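You operate a simulated robot arm through the tools that you are given. There is no shell and no other tool.

You run a simulated robot arm. Do the job below in one go: nothing can be reset, and whatever is moved stays where it is left.

Task
Level the pan with the black wheel: bubble between the long lines.
Fine: drive switch off first and left off; free the wheel's clamp, shut it after.

Only the result counts: the job must be done as asked and must still hold three seconds after the hand-in. Knocking over, shifting, dropping, spilling or breaking anything else fails it.

Robot
A 6-joint arm with a three-finger gripper, fixed in place. Base frame: the origin is on the floor under the middle of its stand, x ahead of it, y to its left, z up. Lengths are in mm, angles in rad, forces in N, time in s.
It reaches about 1213 mm from its shoulder. Its first joint turns from -2.897 to 2.897 rad. Payload 4.89 kg.
The tool frame sits at the grasp point between the pads (the TCP): z along the fingers, y along the line on which they close. The tips reach 30 mm beyond it. The gripper opens to 164 mm; its body begins 125 mm behind the TCP.
Orientation is that of the tool frame in the base frame, as a unit quaternion [x, y, z, w]. With the fingers straight down and closing along the base's y, the tool's x points along the base's -x, its y along +y and its z along -z.

Tools
- The arm moves only by the tool step_arm. Its argument "series" is a list of rows, each a list of 7 numbers: the shift along the tool's x, y, z in mm, then the turn, a rotation vector about the tool's x, y, z in rad, then the opening, from 0 (shut) to 1 (fully open). In form: [[x, y, z, ax, ay, az, hand], ...]. A call has 1 to 20 rows; each row is the pose to reach, as a shift and turn from the pose commanded when the call began, along the tool's axes at that moment. A row lasts 0.2 s, in which the tool goes at most 50 mm and 0.15 rad; a call with a longer step from one row to the next is refused whole, and so is a gripper value outside its range. Where a pose cannot be reached the arm comes as near as it can. A force on the tool above 90 N (or 10 N above the force at the start of the call, whichever is more), or a blocked arm, ends the call early, and 0.2 s more pass. Each finger travels about 108 mm/s and halts on what it meets, pressing with about 42 N; the grip force reading is that of the motor and also rises with nothing between the fingers. The clock runs only during rows and for 0.2 s after the last one: add rows that repeat a pose to give the fingers time. The reply holds the time, the measured pose of the TCP, the force on the tool along the base axes, the opening and the grip force, in the units named above and with some noise, with the torque about the TCP (base axes, N m) and any sound that the robot's microphone picked up.
- Cameras (640 x 400 px; columns grow to the right, rows downward): "scene" is fixed at [49.9, -501.2, 1148.8]; the picture's right is [-0.85, -0.52, 0.00], its down [-0.31, 0.51, -0.80] and it looks along [0.42, -0.69, -0.59] (base axes); focal length 328 px, centre (320, 200). "wrist" rides on the gripper at [76, -2, -152] in the tool frame; the picture's right is [0.02, 1.00, 0.00], its down [-0.88, 0.02, -0.47] and it looks along [-0.47, 0.01, 0.88] (tool axes); focal length 247 px, centre (320, 200). There is no depth. A picture from a camera that has moved, and an enlarged one, comes with that camera's place and axes in the base frame and with its lens.
- get_image(camera): a new picture of that camera. No time passes.
- slide_trunk(by): moves the trunk up (or, below 0, down) by that many mm; the arm rides with it, the base frame stays. It gives what a move gives, with no picture.
- close_up(camera, box): a new picture of the part [left, top, right, bottom] of that camera's present view, enlarged. No time passes.
- finish_job(): hands the job in; it is judged then, once.

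Nothing tells you positions but the pictures and the camera data. Unless the task says otherwise, let go and move clear before handing in.

The tools are called after ">>>" as a command line: name --pt "numbers of a row" for each row, then --argument value for the rest, lists and objects as JSON in quotes. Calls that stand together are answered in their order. step_arm: Moves the arm, as the interface text tells. Its arguments: {"type":"object","properties":{"series":{"type":"array"}},"required":["series"]} The other tools are called the same way: slide_trunk (by) moves the trunk up or down; get_image (camera) takes a picture; close_up (camera, box) takes an enlarged picture of a part of a camera's view; finish_job () hands the job in.

At the start:

```text
time_s: 0.0
tool_pos: [318.2, -631.3, 889.5]
tcp_rot: [0.0, 1.0, 0.0, -0.001]
ft_force: [0.5, -0.4, -0.1]
ft_torque: [-0.01, 0.04, 0.01]
grip_width: 164.1
grasp_force: 0.1
trunk travel left (down, up): [-25.0, 365.0]
```

scene: 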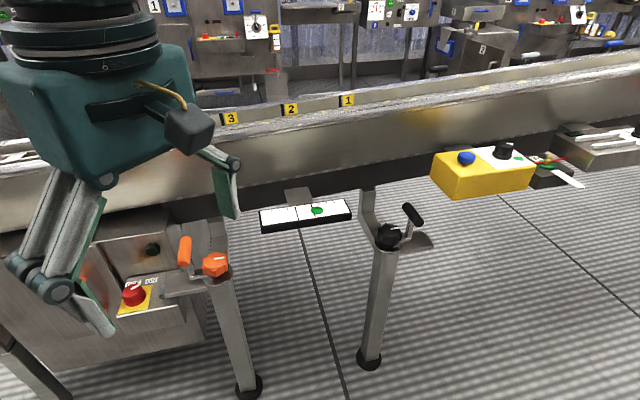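
wrist: 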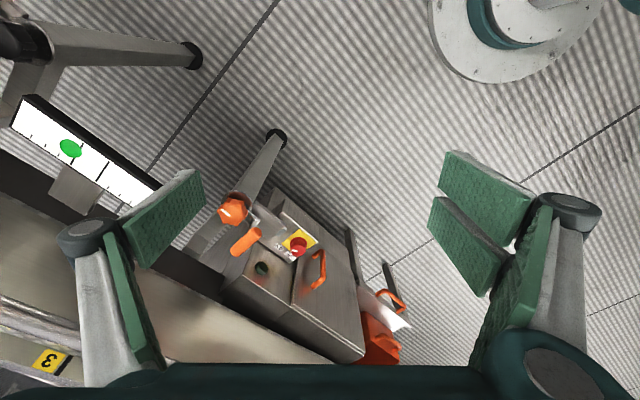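

I see a conveyor pan with a bubble level, an orange and a black wheel each with a lever clamp, a yellow box with switches, and a cabinet with a red knob. I'll look closer before moving.

>>> close_up --camera "scene" --box '[340, 180, 460, 260]'

>>> close_up --camera "scene" --box '[420, 120, 600, 220]'

>>> close_up --camera "scene" --box '[90, 220, 250, 320]'

>>> close_up --camera "scene" --box '[250, 180, 360, 240]'

>>> close_up --camera "wrist" --box '[180, 170, 440, 370]'

>>> close_up --camera "wrist" --box '[0, 80, 180, 220]'

```text
5.00 times, centred on (400, 220) of scene
camera zoom: at [49.9, -501.2, 1148.8], right [-0.85, -0.52, 0.0], down [-0.31, 0.51, -0.8], along [0.42, -0.69, -0.59], focal length 1638 px, centre (-80, 100)
```

zoom: 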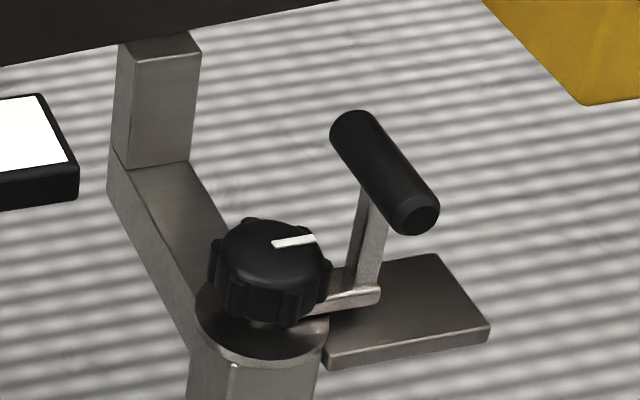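

```text
3.56 times, centred on (510, 170) of scene
camera zoom: at [49.9, -501.2, 1148.8], right [-0.85, -0.52, 0.0], down [-0.31, 0.51, -0.8], along [0.42, -0.69, -0.59], focal length 1165 px, centre (-356, 307)
```

zoom: 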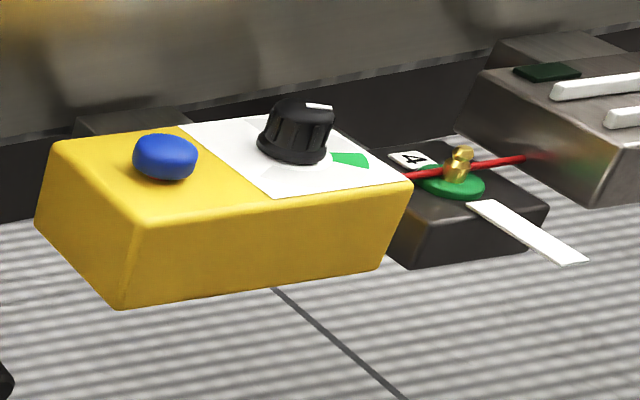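

```text
4.00 times, centred on (170, 270) of scene
camera zoom: at [49.9, -501.2, 1148.8], right [-0.85, -0.52, 0.0], down [-0.31, 0.51, -0.8], along [0.42, -0.69, -0.59], focal length 1310 px, centre (920, -80)
```

zoom: 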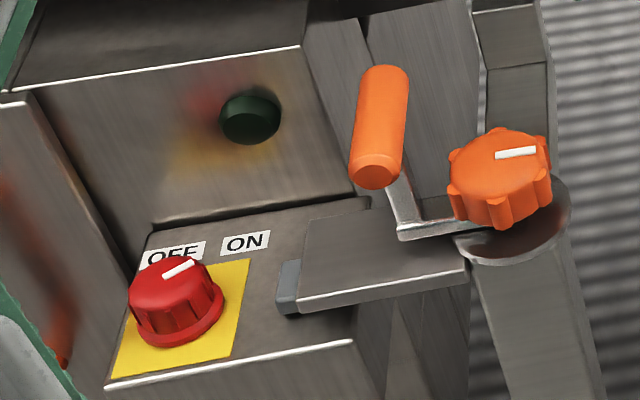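

```text
5.82 times, centred on (305, 210) of scene
camera zoom: at [49.9, -501.2, 1148.8], right [-0.85, -0.52, 0.0], down [-0.31, 0.51, -0.8], along [0.42, -0.69, -0.59], focal length 1906 px, centre (407, 142)
```

zoom: 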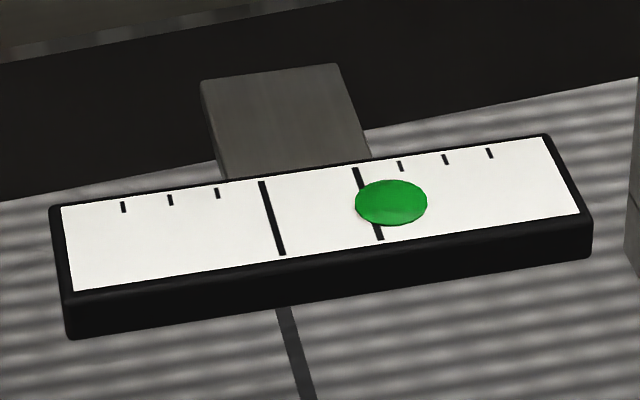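

```text
2.00 times, centred on (310, 270) of wrist
camera zoom: at [240.4, -634.1, 1041.8], right [-0.02, 1.0, 0.0], down [0.88, 0.02, 0.47], along [0.47, 0.01, -0.88], focal length 494 px, centre (340, 60)
```

zoom: 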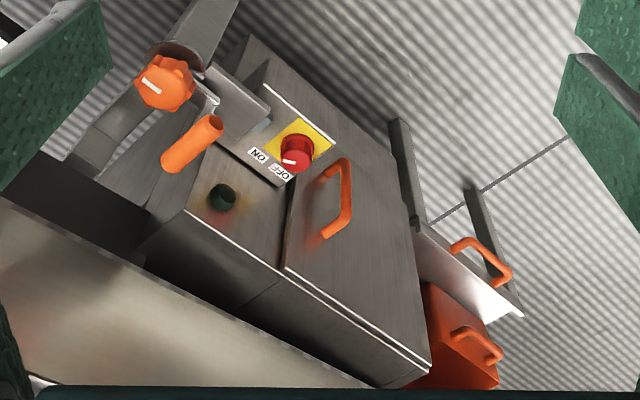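

```text
2.86 times, centred on (90, 150) of wrist
camera zoom: at [240.4, -634.1, 1041.8], right [-0.02, 1.0, 0.0], down [0.88, 0.02, 0.47], along [0.47, 0.01, -0.88], focal length 706 px, centre (977, 343)
```

zoom: 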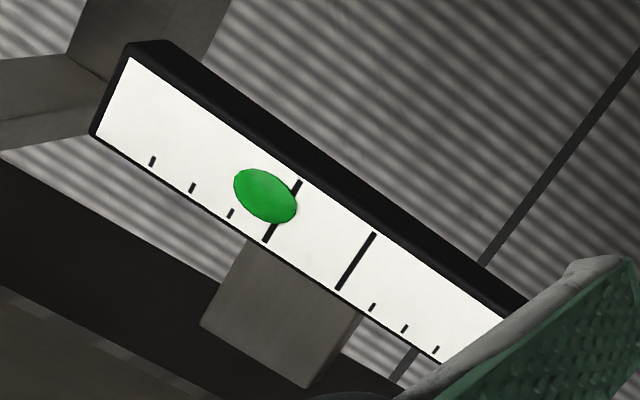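

The drive switch looks to be the red OFF/ON knob on the cabinet at about (633, -680, 557), and the black wheel is near (213, -1080, 620). I'll zoom in on both before moving.

>>> close_up --camera "wrist" --box '[270, 225, 334, 265]'

>>> close_up --camera "scene" --box '[115, 270, 179, 310]'

>>> close_up --camera "wrist" --box '[210, 180, 306, 240]'

>>> close_up --camera "wrist" --box '[0, 0, 96, 60]'

>>> close_up --camera "scene" --box '[480, 130, 608, 210]'

>>> close_up --camera "scene" --box '[360, 195, 440, 255]'

```text
10.00 times, centred on (302, 245) of wrist
camera zoom: at [240.4, -634.1, 1041.8], right [-0.02, 1.0, 0.0], down [0.88, 0.02, 0.47], along [0.47, 0.01, -0.88], focal length 2470 px, centre (500, -250)
```

zoom: 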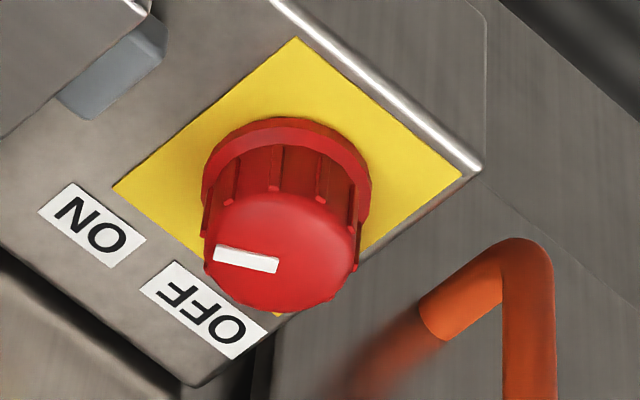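

```text
10.00 times, centred on (147, 290) of scene
camera zoom: at [49.9, -501.2, 1148.8], right [-0.85, -0.52, 0.0], down [-0.31, 0.51, -0.8], along [0.42, -0.69, -0.59], focal length 3276 px, centre (2050, -700)
```

zoom: 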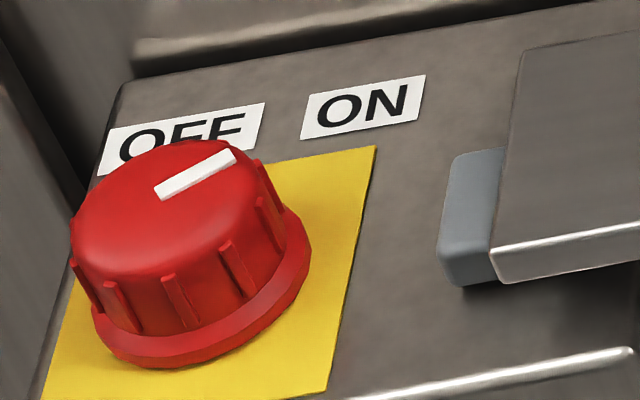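

```text
6.67 times, centred on (258, 210) of wrist
camera zoom: at [240.4, -634.1, 1041.8], right [-0.02, 1.0, 0.0], down [0.88, 0.02, 0.47], along [0.47, 0.01, -0.88], focal length 1646 px, centre (733, 133)
```

zoom: 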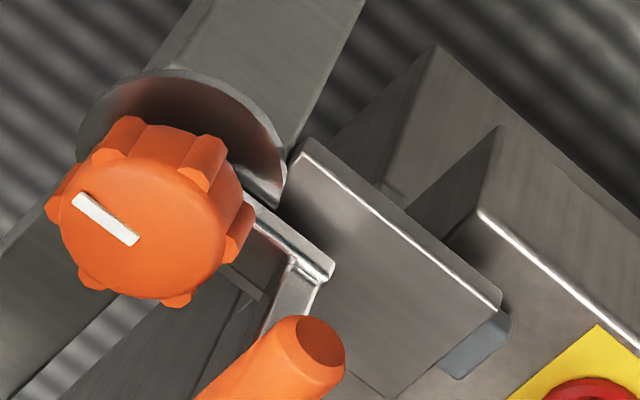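

```text
6.67 times, centred on (48, 30) of wrist
camera zoom: at [240.4, -634.1, 1041.8], right [-0.02, 1.0, 0.0], down [0.88, 0.02, 0.47], along [0.47, 0.01, -0.88], focal length 1646 px, centre (2133, 1333)
```

zoom: 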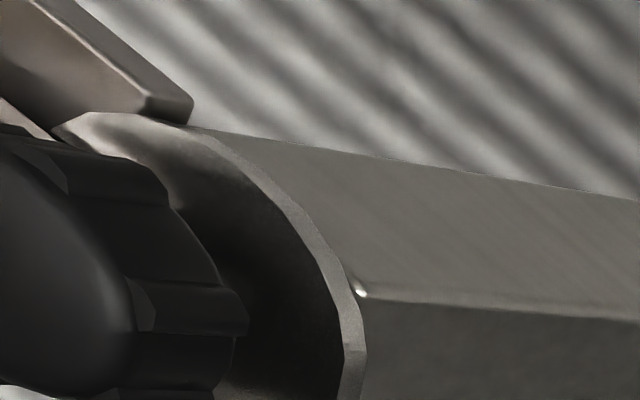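

```text
5.00 times, centred on (544, 170) of scene
camera zoom: at [49.9, -501.2, 1148.8], right [-0.85, -0.52, 0.0], down [-0.31, 0.51, -0.8], along [0.42, -0.69, -0.59], focal length 1638 px, centre (-800, 350)
```

zoom: 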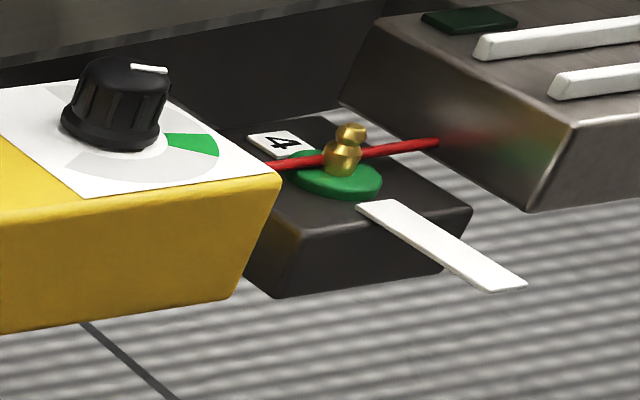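

```text
6.67 times, centred on (400, 225) of scene
camera zoom: at [49.9, -501.2, 1148.8], right [-0.85, -0.52, 0.0], down [-0.31, 0.51, -0.8], along [0.42, -0.69, -0.59], focal length 2184 px, centre (-213, 33)
```

zoom: 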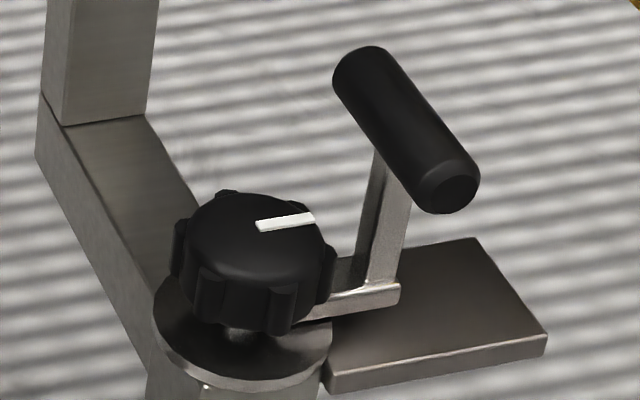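

The red switch pointer is on ON, so the drive still has to go off. I'll turn the hand 45° so the wrist camera looks straight at the conveyor, then take more views.

>>> step_arm --pt "0 0 0 0 0 0.13 1" --pt "0 0 0 0 0 0.26 0.8" --pt "0 0 0 0 0 0.39 0.6" --pt "0 0 0 0 0 0.52 0.5" --pt "0 0 0 0 0 0.65 0.5" --pt "0 0 0 0 0 0.785 0.5"

>>> get_image --camera "wrist"

>>> get_image --camera "scene"

```text
time_s: 1.4
tool_pos: [318.2, -631.4, 889.5]
tcp_rot: [0.384, 0.923, 0.0, 0.001]
ft_force: [-0.7, 0.4, -0.5]
ft_torque: [-0.02, 0.0, 0.02]
grip_width: 82.4
grasp_force: 0.1
trunk travel left (down, up): [-25.0, 365.0]
```

```text
taken
camera wrist: at [262.3, -579.2, 1041.5], right [0.69, 0.72, 0.0], down [0.64, -0.61, 0.47], along [0.34, -0.33, -0.88], focal length 247 px, centre (320, 200)
```

wrist: 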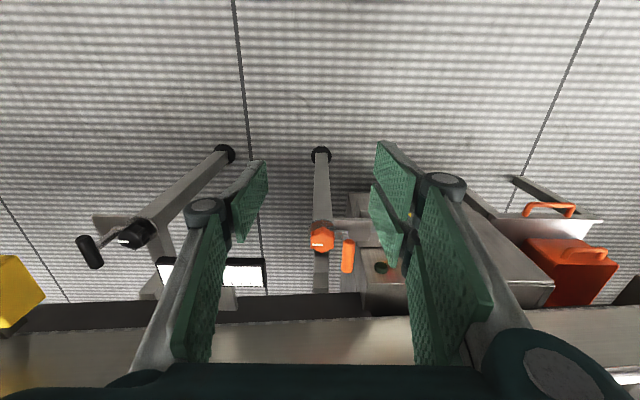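

```text
taken
```

scene: 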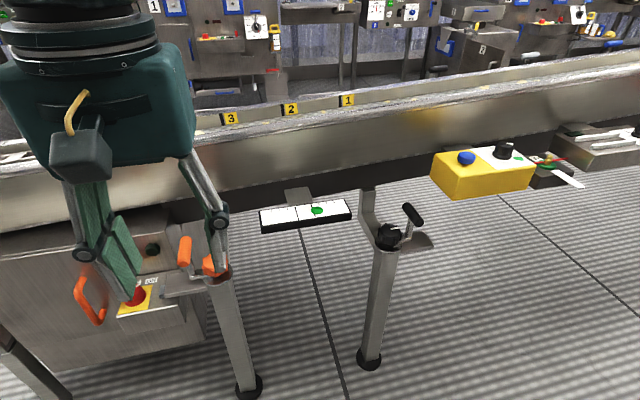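

The view is now square to the conveyor. I'll shift along it so the red switch sits in the middle of the wrist view.

>>> step_arm --pt "-25 35 0 0 0 0 0.5" --pt "-50 70 0 0 0 0 0.5" --pt "-75 105 0 0 0 0 0.5" --pt "-100 140 0 0 0 0 0.5" --pt "-120 175 0 0 0 0 0.5" --pt "-130 190 0 0 0 0 0.5"

>>> get_image --camera "wrist"

>>> get_image --camera "scene"

```text
time_s: 2.8
tool_pos: [545.2, -586.5, 889.5]
tcp_rot: [0.383, 0.924, 0.0, -0.001]
ft_force: [-0.4, -0.6, 1.2]
ft_torque: [0.0, -0.15, -0.02]
grip_width: 82.0
grasp_force: 0.0
trunk travel left (down, up): [-25.0, 365.0]
```

```text
taken
camera wrist: at [488.6, -535.4, 1041.3], right [0.69, 0.72, 0.0], down [0.64, -0.61, 0.47], along [0.34, -0.33, -0.88], focal length 247 px, centre (320, 200)
```

wrist: 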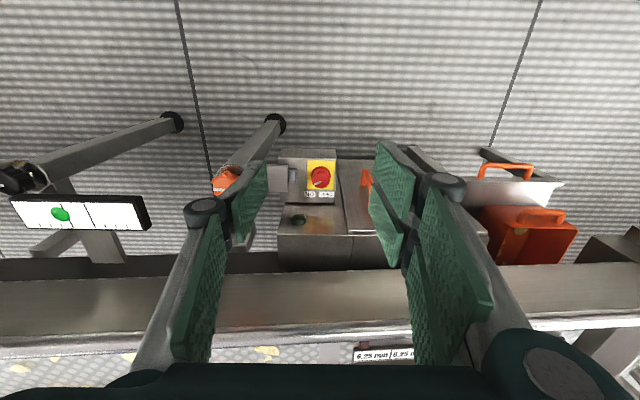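

```text
taken
```

scene: 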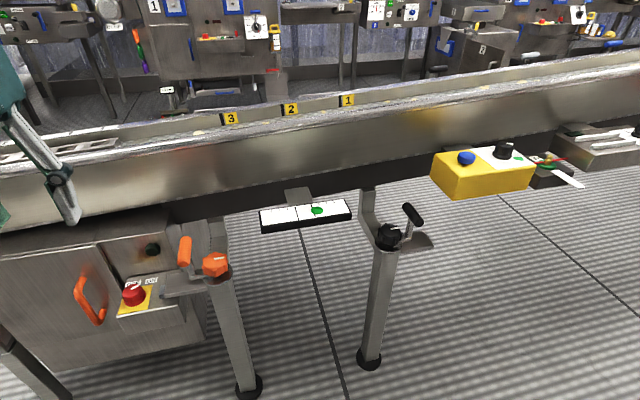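

>>> close_up --camera "wrist" --box '[260, 140, 388, 220]'

>>> close_up --camera "wrist" --box '[290, 150, 354, 190]'

>>> close_up --camera "scene" --box '[70, 220, 262, 340]'

>>> close_up --camera "wrist" --box '[0, 150, 160, 250]'

```text
5.00 times, centred on (324, 180) of wrist
camera zoom: at [488.6, -535.4, 1041.3], right [0.69, 0.72, 0.0], down [0.64, -0.61, 0.47], along [0.34, -0.33, -0.88], focal length 1235 px, centre (300, 300)
```

zoom: 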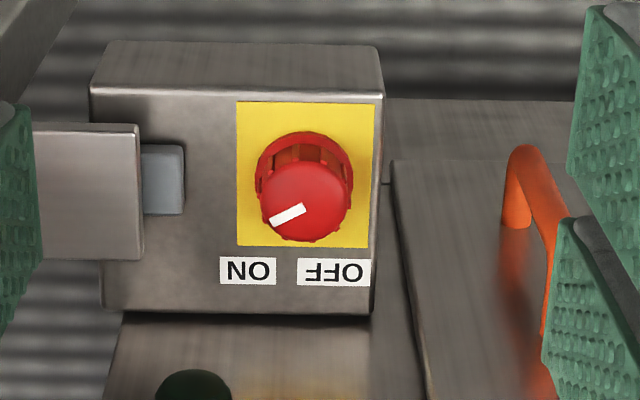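

```text
10.00 times, centred on (322, 170) of wrist
camera zoom: at [488.6, -535.4, 1041.3], right [0.69, 0.72, 0.0], down [0.64, -0.61, 0.47], along [0.34, -0.33, -0.88], focal length 2470 px, centre (300, 500)
```

zoom: 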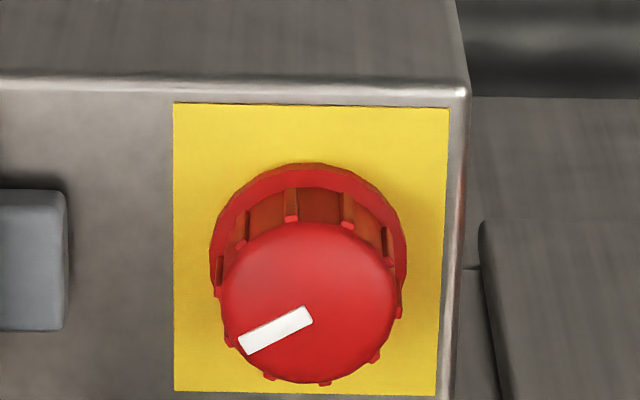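

```text
3.33 times, centred on (166, 280) of scene
camera zoom: at [49.9, -501.2, 1148.8], right [-0.85, -0.52, 0.0], down [-0.31, 0.51, -0.8], along [0.42, -0.69, -0.59], focal length 1092 px, centre (833, -67)
```

zoom: 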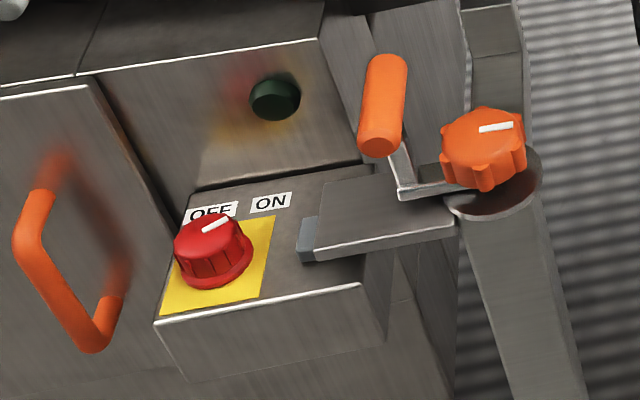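

```text
4.00 times, centred on (80, 200) of wrist
camera zoom: at [488.6, -535.4, 1041.3], right [0.69, 0.72, 0.0], down [0.64, -0.61, 0.47], along [0.34, -0.33, -0.88], focal length 988 px, centre (1280, 200)
```

zoom: 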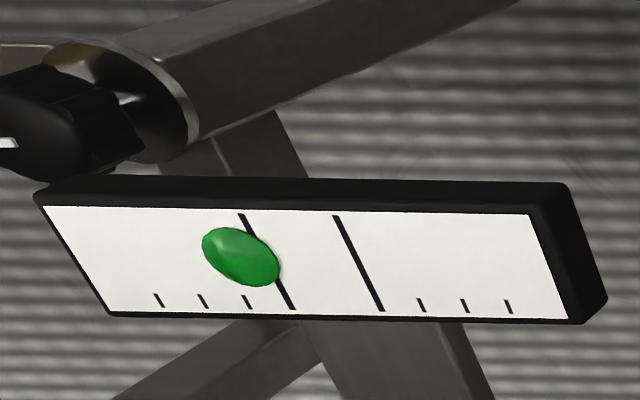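

The pointer sits by ON. The knob top is at about (639, -680, 566) and the shelf surface near z 538. Before closing on it I need the finger geometry, so I'll zoom in on the fingers.

>>> close_up --camera "wrist" --box '[340, 120, 532, 240]'

>>> close_up --camera "wrist" --box '[120, 130, 320, 255]'

>>> close_up --camera "wrist" --box '[340, 160, 640, 400]'

```text
3.33 times, centred on (436, 180) of wrist
camera zoom: at [488.6, -535.4, 1041.3], right [0.69, 0.72, 0.0], down [0.64, -0.61, 0.47], along [0.34, -0.33, -0.88], focal length 823 px, centre (-67, 267)
```

zoom: 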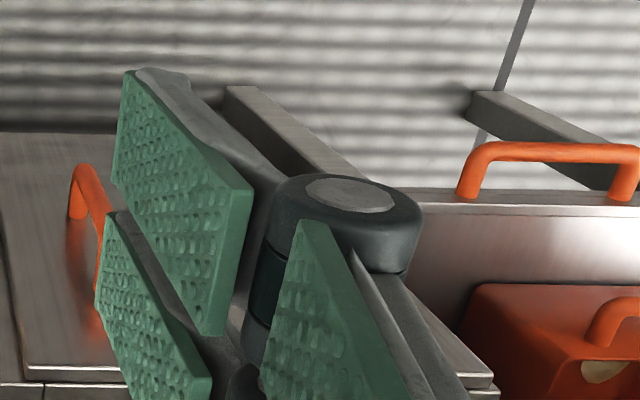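

```text
3.20 times, centred on (220, 192) of wrist
camera zoom: at [488.6, -535.4, 1041.3], right [0.69, 0.72, 0.0], down [0.64, -0.61, 0.47], along [0.34, -0.33, -0.88], focal length 790 px, centre (640, 224)
```

zoom: 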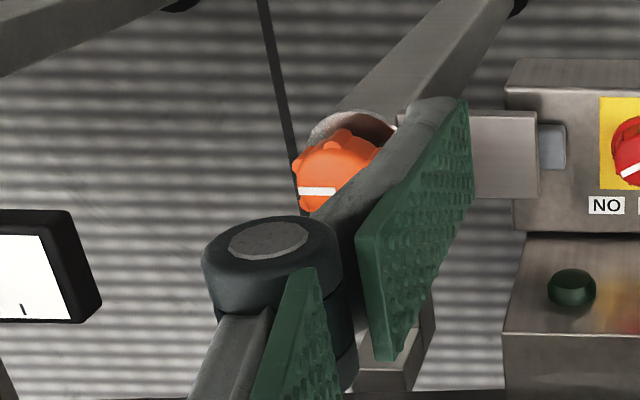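

```text
1.67 times, centred on (490, 280) of wrist
camera zoom: at [488.6, -535.4, 1041.3], right [0.69, 0.72, 0.0], down [0.64, -0.61, 0.47], along [0.34, -0.33, -0.88], focal length 412 px, centre (37, 67)
```

zoom: 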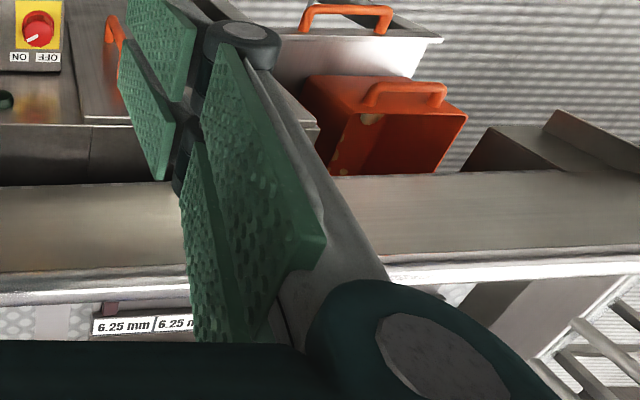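

The fingers measure as one finger on one side and two on the other, with a total pad width of about 58 mm. Next I'll check where the conveyor's front wall and rim sit, so the gripper body stays clear of them.

>>> close_up --camera "scene" --box '[0, 100, 192, 220]'

>>> close_up --camera "wrist" --box '[208, 240, 432, 380]'

>>> close_up --camera "scene" --box '[340, 80, 532, 200]'

```text
3.33 times, centred on (96, 160) of scene
camera zoom: at [49.9, -501.2, 1148.8], right [-0.85, -0.52, 0.0], down [-0.31, 0.51, -0.8], along [0.42, -0.69, -0.59], focal length 1092 px, centre (1067, 333)
```

zoom: 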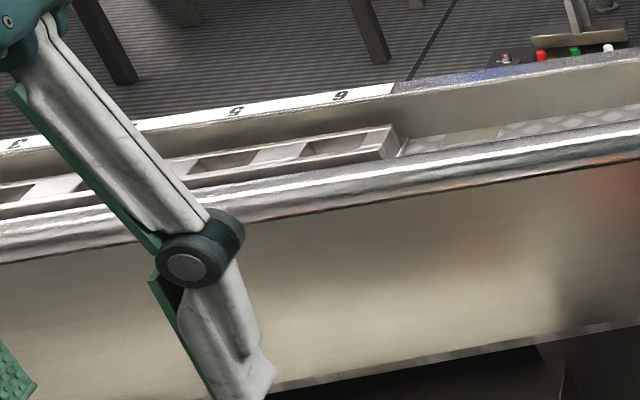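

```text
2.86 times, centred on (320, 310) of wrist
camera zoom: at [488.6, -535.4, 1041.3], right [0.69, 0.72, 0.0], down [0.64, -0.61, 0.47], along [0.34, -0.33, -0.88], focal length 706 px, centre (320, -114)
```

zoom: 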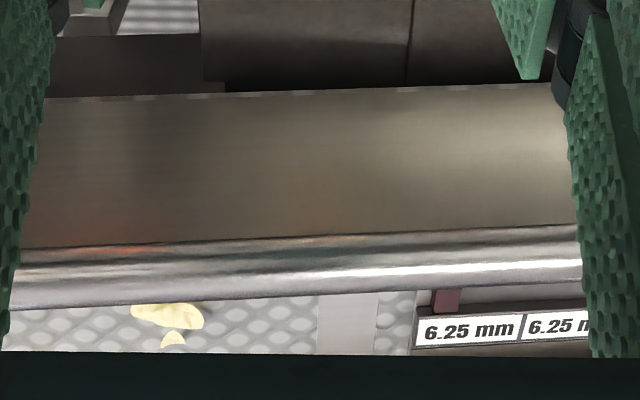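

```text
3.33 times, centred on (436, 140) of scene
camera zoom: at [49.9, -501.2, 1148.8], right [-0.85, -0.52, 0.0], down [-0.31, 0.51, -0.8], along [0.42, -0.69, -0.59], focal length 1092 px, centre (-67, 400)
```

zoom: 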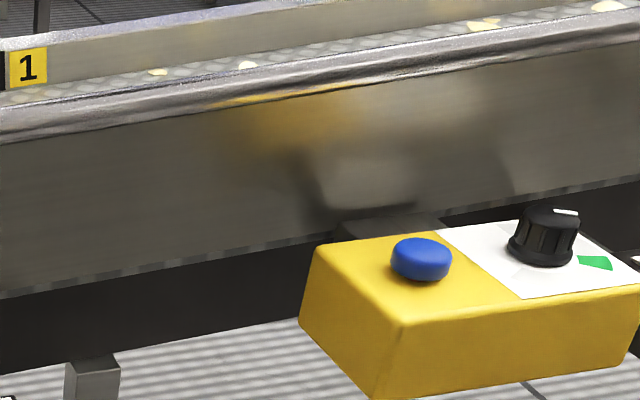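

The conveyor's rim sits at about n≈1000 behind the knob, where n is distance from the robot across the conveyor. I'll approach with the hand tilted 15° back toward the robot and yawed a bit, and stop well above the knob.

>>> step_arm --pt "-26 4 40 0.0172 -0.064 0.1302 0.4" --pt "-52 8 80 0.0343 -0.128 0.2604 0.38" --pt "-78 13 120 0.0515 -0.192 0.3905 0.38" --pt "-104 17 155 0.0686 -0.2561 0.5207 0.38" --pt "-104 17 190 0.0686 -0.2561 0.5207 0.38" --pt "-104.2 17 209.5 0.0686 -0.2561 0.5207 0.38"

>>> get_image --camera "wrist"

>>> get_image --camera "scene"

```text
time_s: 4.2
tool_pos: [630.5, -647.7, 679.2]
tcp_rot: [0.603, 0.787, -0.08, 0.104]
ft_force: [-1.5, -0.6, 1.3]
ft_torque: [-0.02, -0.12, 0.03]
grip_width: 62.2
grasp_force: 0.1
trunk travel left (down, up): [-25.0, 365.0]
```

```text
taken
camera wrist: at [599.2, -540.5, 806.2], right [0.96, 0.28, -0.01], down [0.21, -0.7, 0.69], along [0.19, -0.66, -0.73], focal length 247 px, centre (320, 200)
```

wrist: 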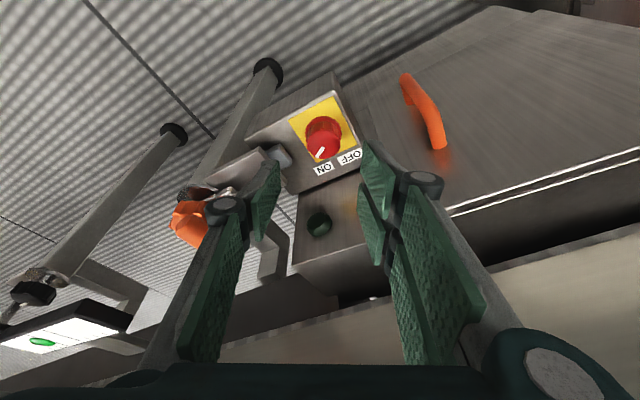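

```text
taken
```

scene: 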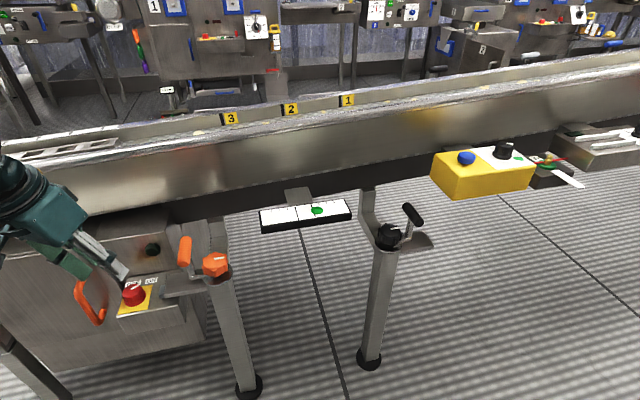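

The pose came out as planned. I'll zoom in to confirm where the knob lies relative to the fingers.

>>> close_up --camera "wrist" --box '[256, 80, 384, 160]'

>>> close_up --camera "scene" --box '[50, 210, 210, 310]'

```text
5.00 times, centred on (320, 120) of wrist
camera zoom: at [599.2, -540.5, 806.2], right [0.96, 0.28, -0.01], down [0.21, -0.7, 0.69], along [0.19, -0.66, -0.73], focal length 1235 px, centre (320, 600)
```

zoom: 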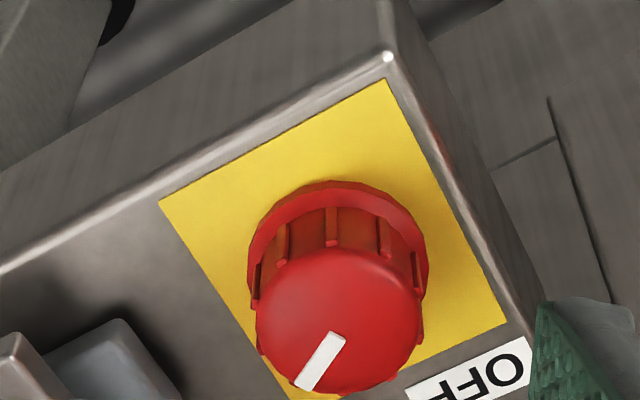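

```text
4.00 times, centred on (130, 260) of scene
camera zoom: at [49.9, -501.2, 1148.8], right [-0.85, -0.52, 0.0], down [-0.31, 0.51, -0.8], along [0.42, -0.69, -0.59], focal length 1310 px, centre (1080, -40)
```

zoom: 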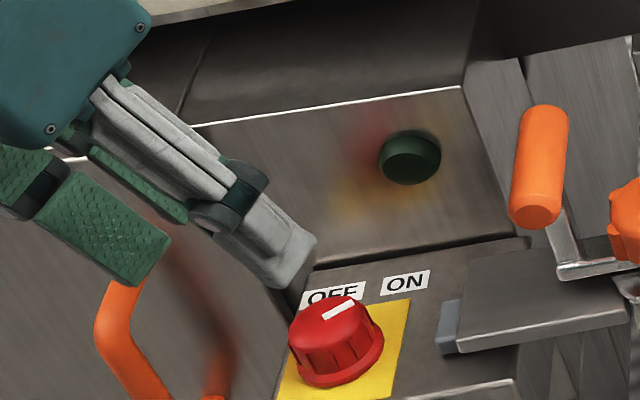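

The rays agree on the knob axis at about (641, -678), with its top near z 560. I'll lower to TCP z 600 on that axis and check again.

>>> step_arm --pt "0.6 1.2 40 0 0 0 0.38" --pt "1.2 2.5 81.7 0 0 0 0.38" --pt "1.2 2.5 81.7 0 0 0 0.38"

>>> get_image --camera "wrist"

>>> close_up --camera "scene" --box '[50, 210, 210, 310]'

```text
time_s: 5.0
tool_pos: [638.7, -664.1, 601.6]
tcp_rot: [0.604, 0.787, -0.079, 0.104]
ft_force: [-0.6, 1.2, 0.4]
ft_torque: [-0.02, -0.02, 0.02]
grip_width: 62.1
grasp_force: 0.0
trunk travel left (down, up): [-25.0, 365.0]
```

```text
taken
camera wrist: at [606.2, -558.1, 728.5], right [0.96, 0.28, -0.01], down [0.21, -0.7, 0.69], along [0.19, -0.66, -0.73], focal length 247 px, centre (320, 200)
```

wrist: 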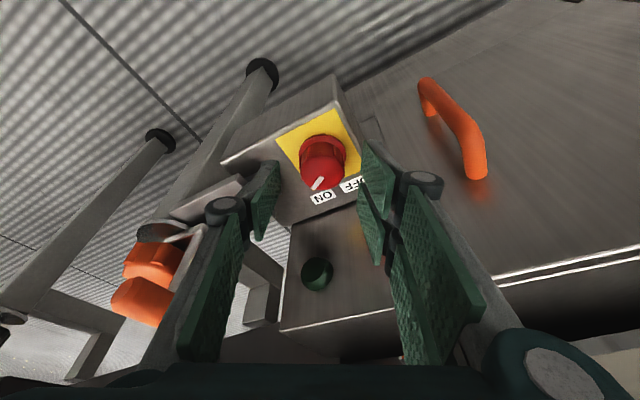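

```text
4.00 times, centred on (130, 260) of scene
camera zoom: at [49.9, -501.2, 1148.8], right [-0.85, -0.52, 0.0], down [-0.31, 0.51, -0.8], along [0.42, -0.69, -0.59], focal length 1310 px, centre (1080, -40)
```

zoom: 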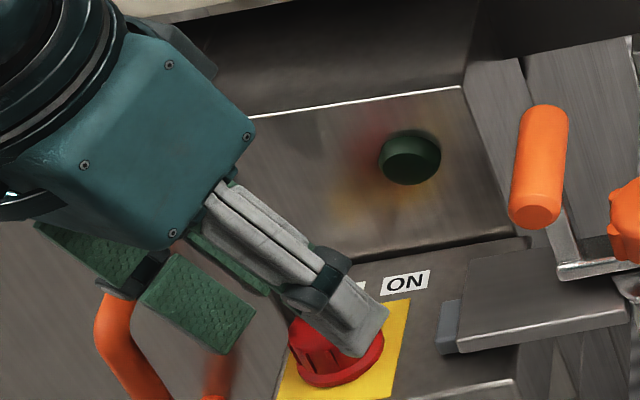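

I'm just above the knob with the fingers either side of it. I'll zoom in to check alignment.

>>> close_up --camera "wrist" --box '[240, 110, 400, 210]'

```text
4.00 times, centred on (320, 160) of wrist
camera zoom: at [606.2, -558.1, 728.5], right [0.96, 0.28, -0.01], down [0.21, -0.7, 0.69], along [0.19, -0.66, -0.73], focal length 988 px, centre (320, 360)
```

zoom: 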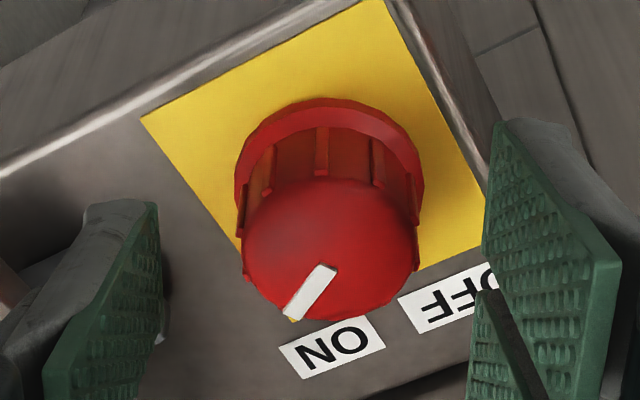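

The knob top is at (641.5, -678.3, 560). I'll lower 27 mm along the fingers without closing yet.

>>> step_arm --pt "0.1 0.1 14 0 0 0 0.38" --pt "0.2 0.2 26.9 0 0 0 0.38" --pt "0.2 0.2 26.9 0 0 0 0.38" --pt "0.2 0.2 26.9 0 0 0 0.38"

>>> close_up --camera "wrist" --box '[240, 110, 400, 210]'

>>> close_up --camera "scene" --box '[82, 250, 178, 310]'

```text
time_s: 6.0
tool_pos: [639.9, -674.1, 574.4]
tcp_rot: [0.603, 0.787, -0.08, 0.103]
ft_force: [0.3, 0.3, -0.3]
ft_torque: [0.0, -0.03, -0.06]
grip_width: 62.1
grasp_force: 0.0
trunk travel left (down, up): [-25.0, 365.0]
```

```text
4.00 times, centred on (320, 160) of wrist
camera zoom: at [609.4, -566.6, 701.9], right [0.96, 0.28, -0.01], down [0.21, -0.7, 0.69], along [0.19, -0.66, -0.73], focal length 988 px, centre (320, 360)
```

zoom: 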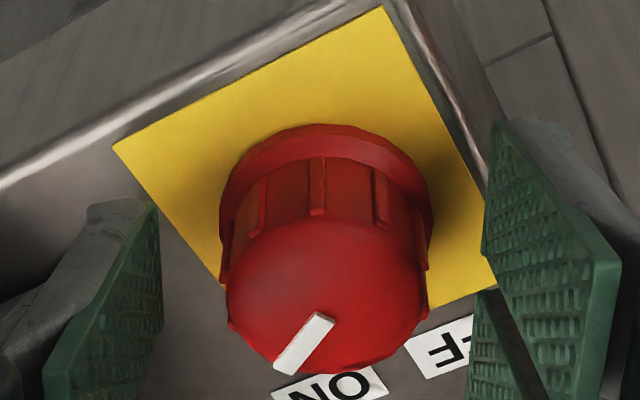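

```text
6.67 times, centred on (130, 280) of scene
camera zoom: at [49.9, -501.2, 1148.8], right [-0.85, -0.52, 0.0], down [-0.31, 0.51, -0.8], along [0.42, -0.69, -0.59], focal length 2184 px, centre (1587, -333)
```

zoom: 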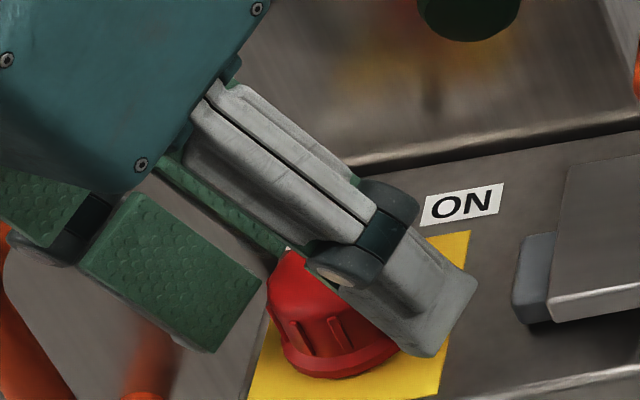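

The fingers straddle the knob evenly. Closing on it now, then I'll turn it counter-clockwise in small steps and listen for a click.

>>> step_arm --pt "0 0 0 0 0 0 0.15" --pt "0 0 0 0 0 0 0.15" --pt "0 0 0 0 0 0 0.15"

>>> close_up --camera "wrist" --box '[240, 110, 400, 210]'

```text
time_s: 6.8
tool_pos: [641.8, -673.9, 575.4]
tcp_rot: [0.603, 0.787, -0.079, 0.103]
ft_force: [14.5, 3.9, -0.6]
ft_torque: [0.11, -0.58, 0.07]
grip_width: 37.0
grasp_force: 44.8
trunk travel left (down, up): [-25.0, 365.0]
```

```text
4.00 times, centred on (320, 160) of wrist
camera zoom: at [610.1, -566.2, 701.8], right [0.96, 0.28, -0.01], down [0.21, -0.7, 0.69], along [0.19, -0.66, -0.73], focal length 988 px, centre (320, 360)
```

zoom: 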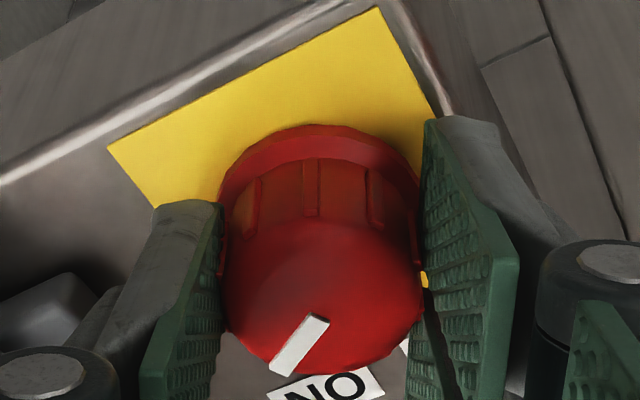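

The knob is held at 37 mm with a slight side load. I'll ease that off, then turn about the knob's vertical axis, counter-clockwise seen from above.

>>> step_arm --pt "0 1.6 0 0 0 0 0.15" --pt "-0.04 0.93 0.01 -0.0311 0 -0.1159 0.15" --pt "-0.155 0.27 0.04 -0.0622 0 -0.2318 0.15" --pt "-0.347 -0.37 0.093 -0.0932 0 -0.3477 0.15" --pt "-0.611 -0.99 0.164 -0.1243 0 -0.4636 0.15" --pt "-0.945 -1.56 0.253 -0.1554 0 -0.5795 0.15"

>>> get_image --camera "wrist"

>>> get_image --camera "scene"

```text
time_s: 8.2
tool_pos: [639.2, -675.4, 575.5]
tcp_rot: [0.343, 0.93, -0.046, 0.123]
ft_force: [10.5, 28.5, -3.2]
ft_torque: [0.85, 0.13, 0.15]
grip_width: 36.9
grasp_force: 45.2
trunk travel left (down, up): [-25.0, 365.0]
```

```text
taken
camera wrist: at [551.1, -604.8, 701.9], right [0.63, 0.77, -0.01], down [0.57, -0.46, 0.68], along [0.53, -0.44, -0.73], focal length 247 px, centre (320, 200)
```

wrist: 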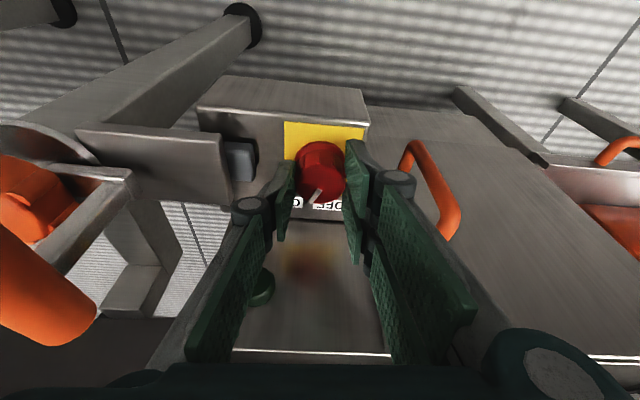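

```text
taken
```

scene: 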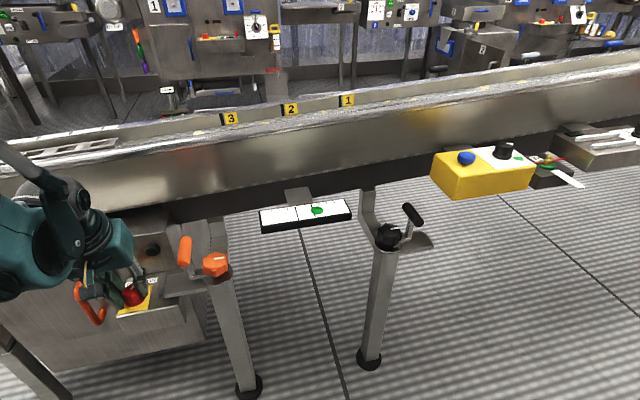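

The knob turned with the hand. I'll check the pointer against the labels and how the side force has built up.

>>> close_up --camera "wrist" --box '[256, 110, 384, 190]'

>>> close_up --camera "wrist" --box '[272, 150, 368, 210]'

>>> close_up --camera "scene" --box '[82, 235, 178, 320]'

```text
5.00 times, centred on (320, 150) of wrist
camera zoom: at [551.1, -604.8, 701.9], right [0.63, 0.77, -0.01], down [0.57, -0.46, 0.68], along [0.53, -0.44, -0.73], focal length 1235 px, centre (320, 450)
```

zoom: 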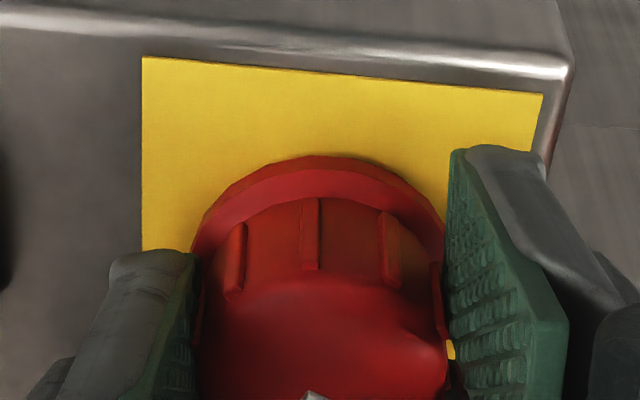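

```text
6.67 times, centred on (320, 180) of wrist
camera zoom: at [551.1, -604.8, 701.9], right [0.63, 0.77, -0.01], down [0.57, -0.46, 0.68], along [0.53, -0.44, -0.73], focal length 1646 px, centre (320, 333)
```

zoom: 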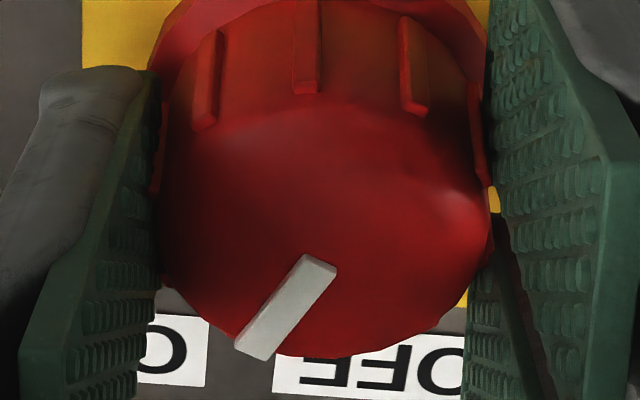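

```text
4.71 times, centred on (130, 278) of scene
camera zoom: at [49.9, -501.2, 1148.8], right [-0.85, -0.52, 0.0], down [-0.31, 0.51, -0.8], along [0.42, -0.69, -0.59], focal length 1542 px, centre (1214, -165)
```

zoom: 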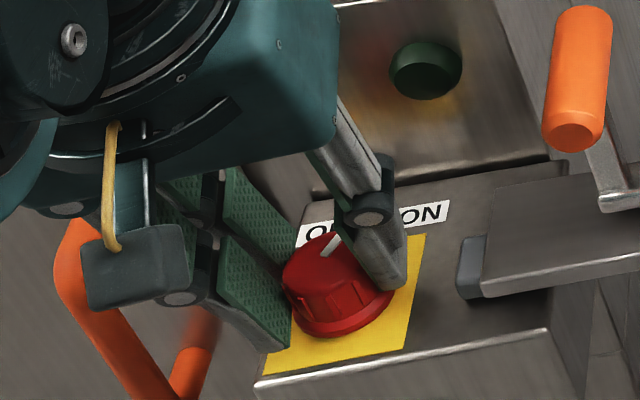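

Pointer is now about midway toward OFF, with no click yet. I'll relieve the side load by 1.5 mm and turn a further 23°.

>>> step_arm --pt "0 1.5 0 0 0 0 0.15" --pt "-0.028 0.92 0.007 -0.0259 0 -0.0966 0.15" --pt "-0.112 0.35 0.03 -0.0518 0 -0.1932 0.15" --pt "-0.25 -0.21 0.067 -0.0777 0 -0.2898 0.15" --pt "-0.44 -0.76 0.119 -0.1036 0 -0.3864 0.15"

>>> close_up --camera "wrist" --box '[256, 140, 384, 220]'

>>> close_up --camera "scene" --box '[82, 235, 178, 320]'

```text
time_s: 9.4
tool_pos: [637.6, -677.7, 575.2]
tcp_rot: [0.151, 0.98, -0.02, 0.129]
ft_force: [3.9, 18.9, -9.9]
ft_torque: [0.55, -0.19, 0.15]
grip_width: 37.2
grasp_force: 45.6
trunk travel left (down, up): [-25.0, 365.0]
```

```text
5.00 times, centred on (320, 180) of wrist
camera zoom: at [528.8, -646.2, 702.0], right [0.28, 0.96, -0.01], down [0.7, -0.2, 0.68], along [0.66, -0.2, -0.73], focal length 1235 px, centre (320, 300)
```

zoom: 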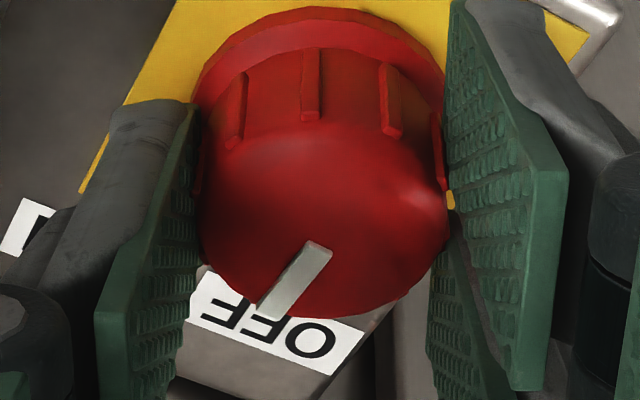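

```text
4.71 times, centred on (130, 278) of scene
camera zoom: at [49.9, -501.2, 1148.8], right [-0.85, -0.52, 0.0], down [-0.31, 0.51, -0.8], along [0.42, -0.69, -0.59], focal length 1542 px, centre (1214, -165)
```

zoom: 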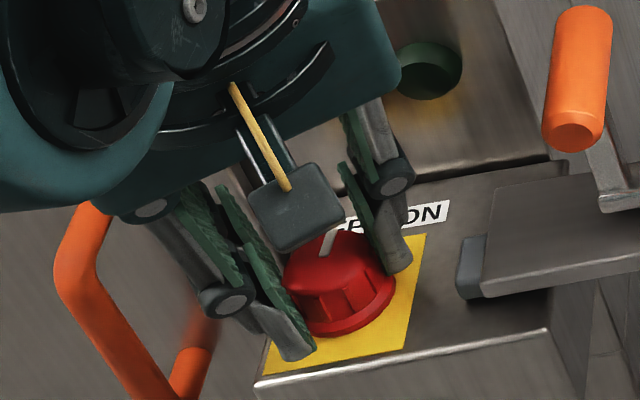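

The pointer is now straight ahead, between ON and OFF, and turning freely. I'll turn another 23° and watch for the click.

>>> step_arm --pt "0 1.5 -0.5 0 0 0 0.15" --pt "-0.028 0.92 -0.5 -0.0259 0 -0.0966 0.15" --pt "-0.112 0.35 -0.5 -0.0518 0 -0.1932 0.15" --pt "-0.25 -0.21 -0.5 -0.0777 0 -0.2898 0.15" --pt "-0.44 -0.76 -0.4 -0.1036 0 -0.3864 0.15"

>>> close_up --camera "wrist" --box '[256, 140, 384, 220]'

>>> get_image --camera "wrist"

>>> close_up --camera "scene" --box '[32, 205, 192, 305]'

```text
time_s: 10.6
tool_pos: [636.8, -679.5, 575.3]
tcp_rot: [-0.045, 0.99, 0.006, 0.13]
ft_force: [-2.9, -18.4, 0.6]
ft_torque: [-0.6, 0.33, -0.11]
grip_width: 36.3
grasp_force: 44.8
trunk travel left (down, up): [-25.0, 365.0]
```

```text
5.00 times, centred on (320, 180) of wrist
camera zoom: at [524.1, -693.0, 702.7], right [-0.11, 0.99, -0.01], down [0.72, 0.09, 0.68], along [0.68, 0.07, -0.73], focal length 1235 px, centre (320, 300)
```

zoom: 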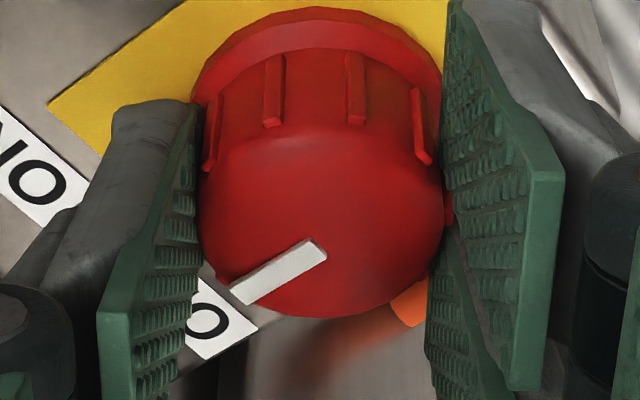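

```text
taken
camera wrist: at [524.1, -693.0, 702.7], right [-0.11, 0.99, -0.01], down [0.72, 0.09, 0.68], along [0.68, 0.07, -0.73], focal length 247 px, centre (320, 200)
```

wrist: 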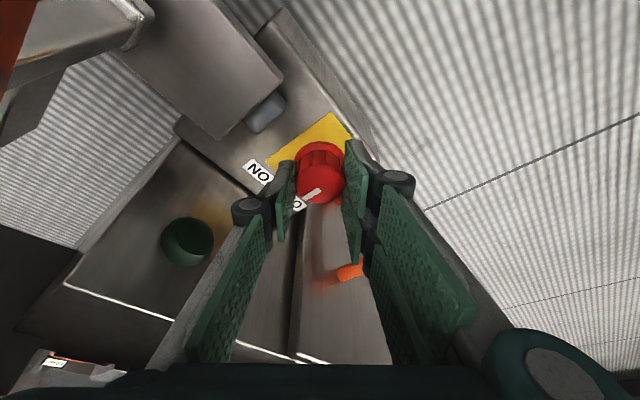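

```text
4.00 times, centred on (112, 255) of scene
camera zoom: at [49.9, -501.2, 1148.8], right [-0.85, -0.52, 0.0], down [-0.31, 0.51, -0.8], along [0.42, -0.69, -0.59], focal length 1310 px, centre (1152, -20)
```

zoom: 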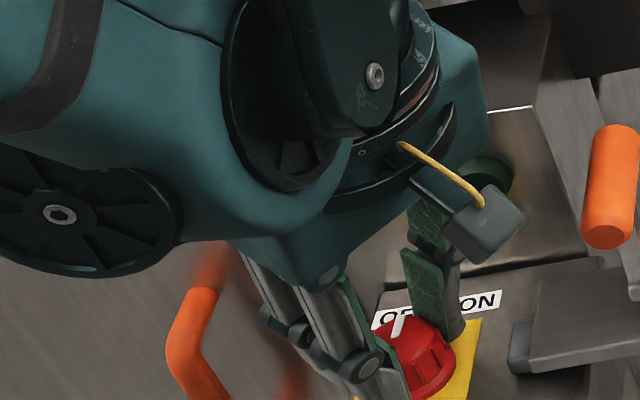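

The knob stopped following: the hand turned 22° more but the pointer stayed straight ahead, so that's a stop or a detent. I'll let go and check the pointer and lamp.

>>> step_arm --pt "0 -1.5 0 0 0 0 0.15" --pt "0 -1.5 0 0 0 0 0.38" --pt "0 -1.5 0 0 0 0 0.38"

>>> close_up --camera "wrist" --box '[256, 140, 384, 220]'

>>> close_up --camera "scene" --box '[82, 235, 178, 295]'

```text
time_s: 11.4
tool_pos: [638.7, -679.7, 575.2]
tcp_rot: [-0.046, 0.99, 0.007, 0.13]
ft_force: [-0.2, 0.2, 0.2]
ft_torque: [-0.02, -0.02, 0.0]
grip_width: 62.5
grasp_force: 0.1
trunk travel left (down, up): [-25.0, 365.0]
```

```text
5.00 times, centred on (320, 180) of wrist
camera zoom: at [525.6, -692.9, 702.1], right [-0.11, 0.99, -0.01], down [0.72, 0.09, 0.69], along [0.68, 0.07, -0.73], focal length 1235 px, centre (320, 300)
```

zoom: 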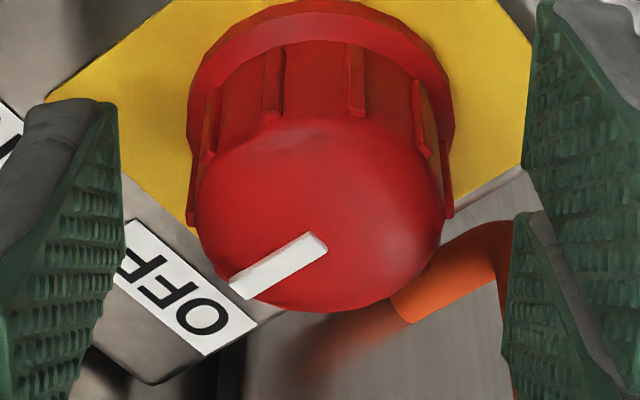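

```text
6.67 times, centred on (130, 265) of scene
camera zoom: at [49.9, -501.2, 1148.8], right [-0.85, -0.52, 0.0], down [-0.31, 0.51, -0.8], along [0.42, -0.69, -0.59], focal length 2184 px, centre (1587, -233)
```

zoom: 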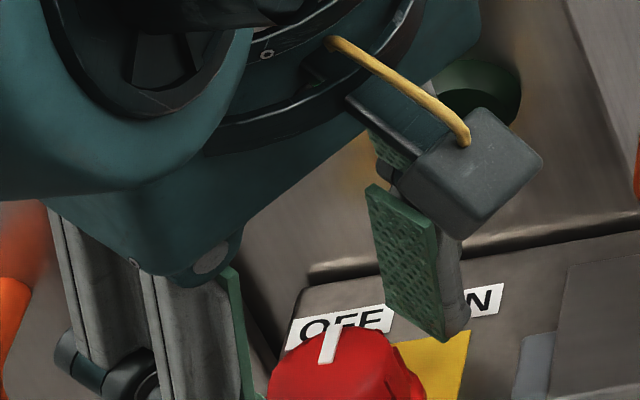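

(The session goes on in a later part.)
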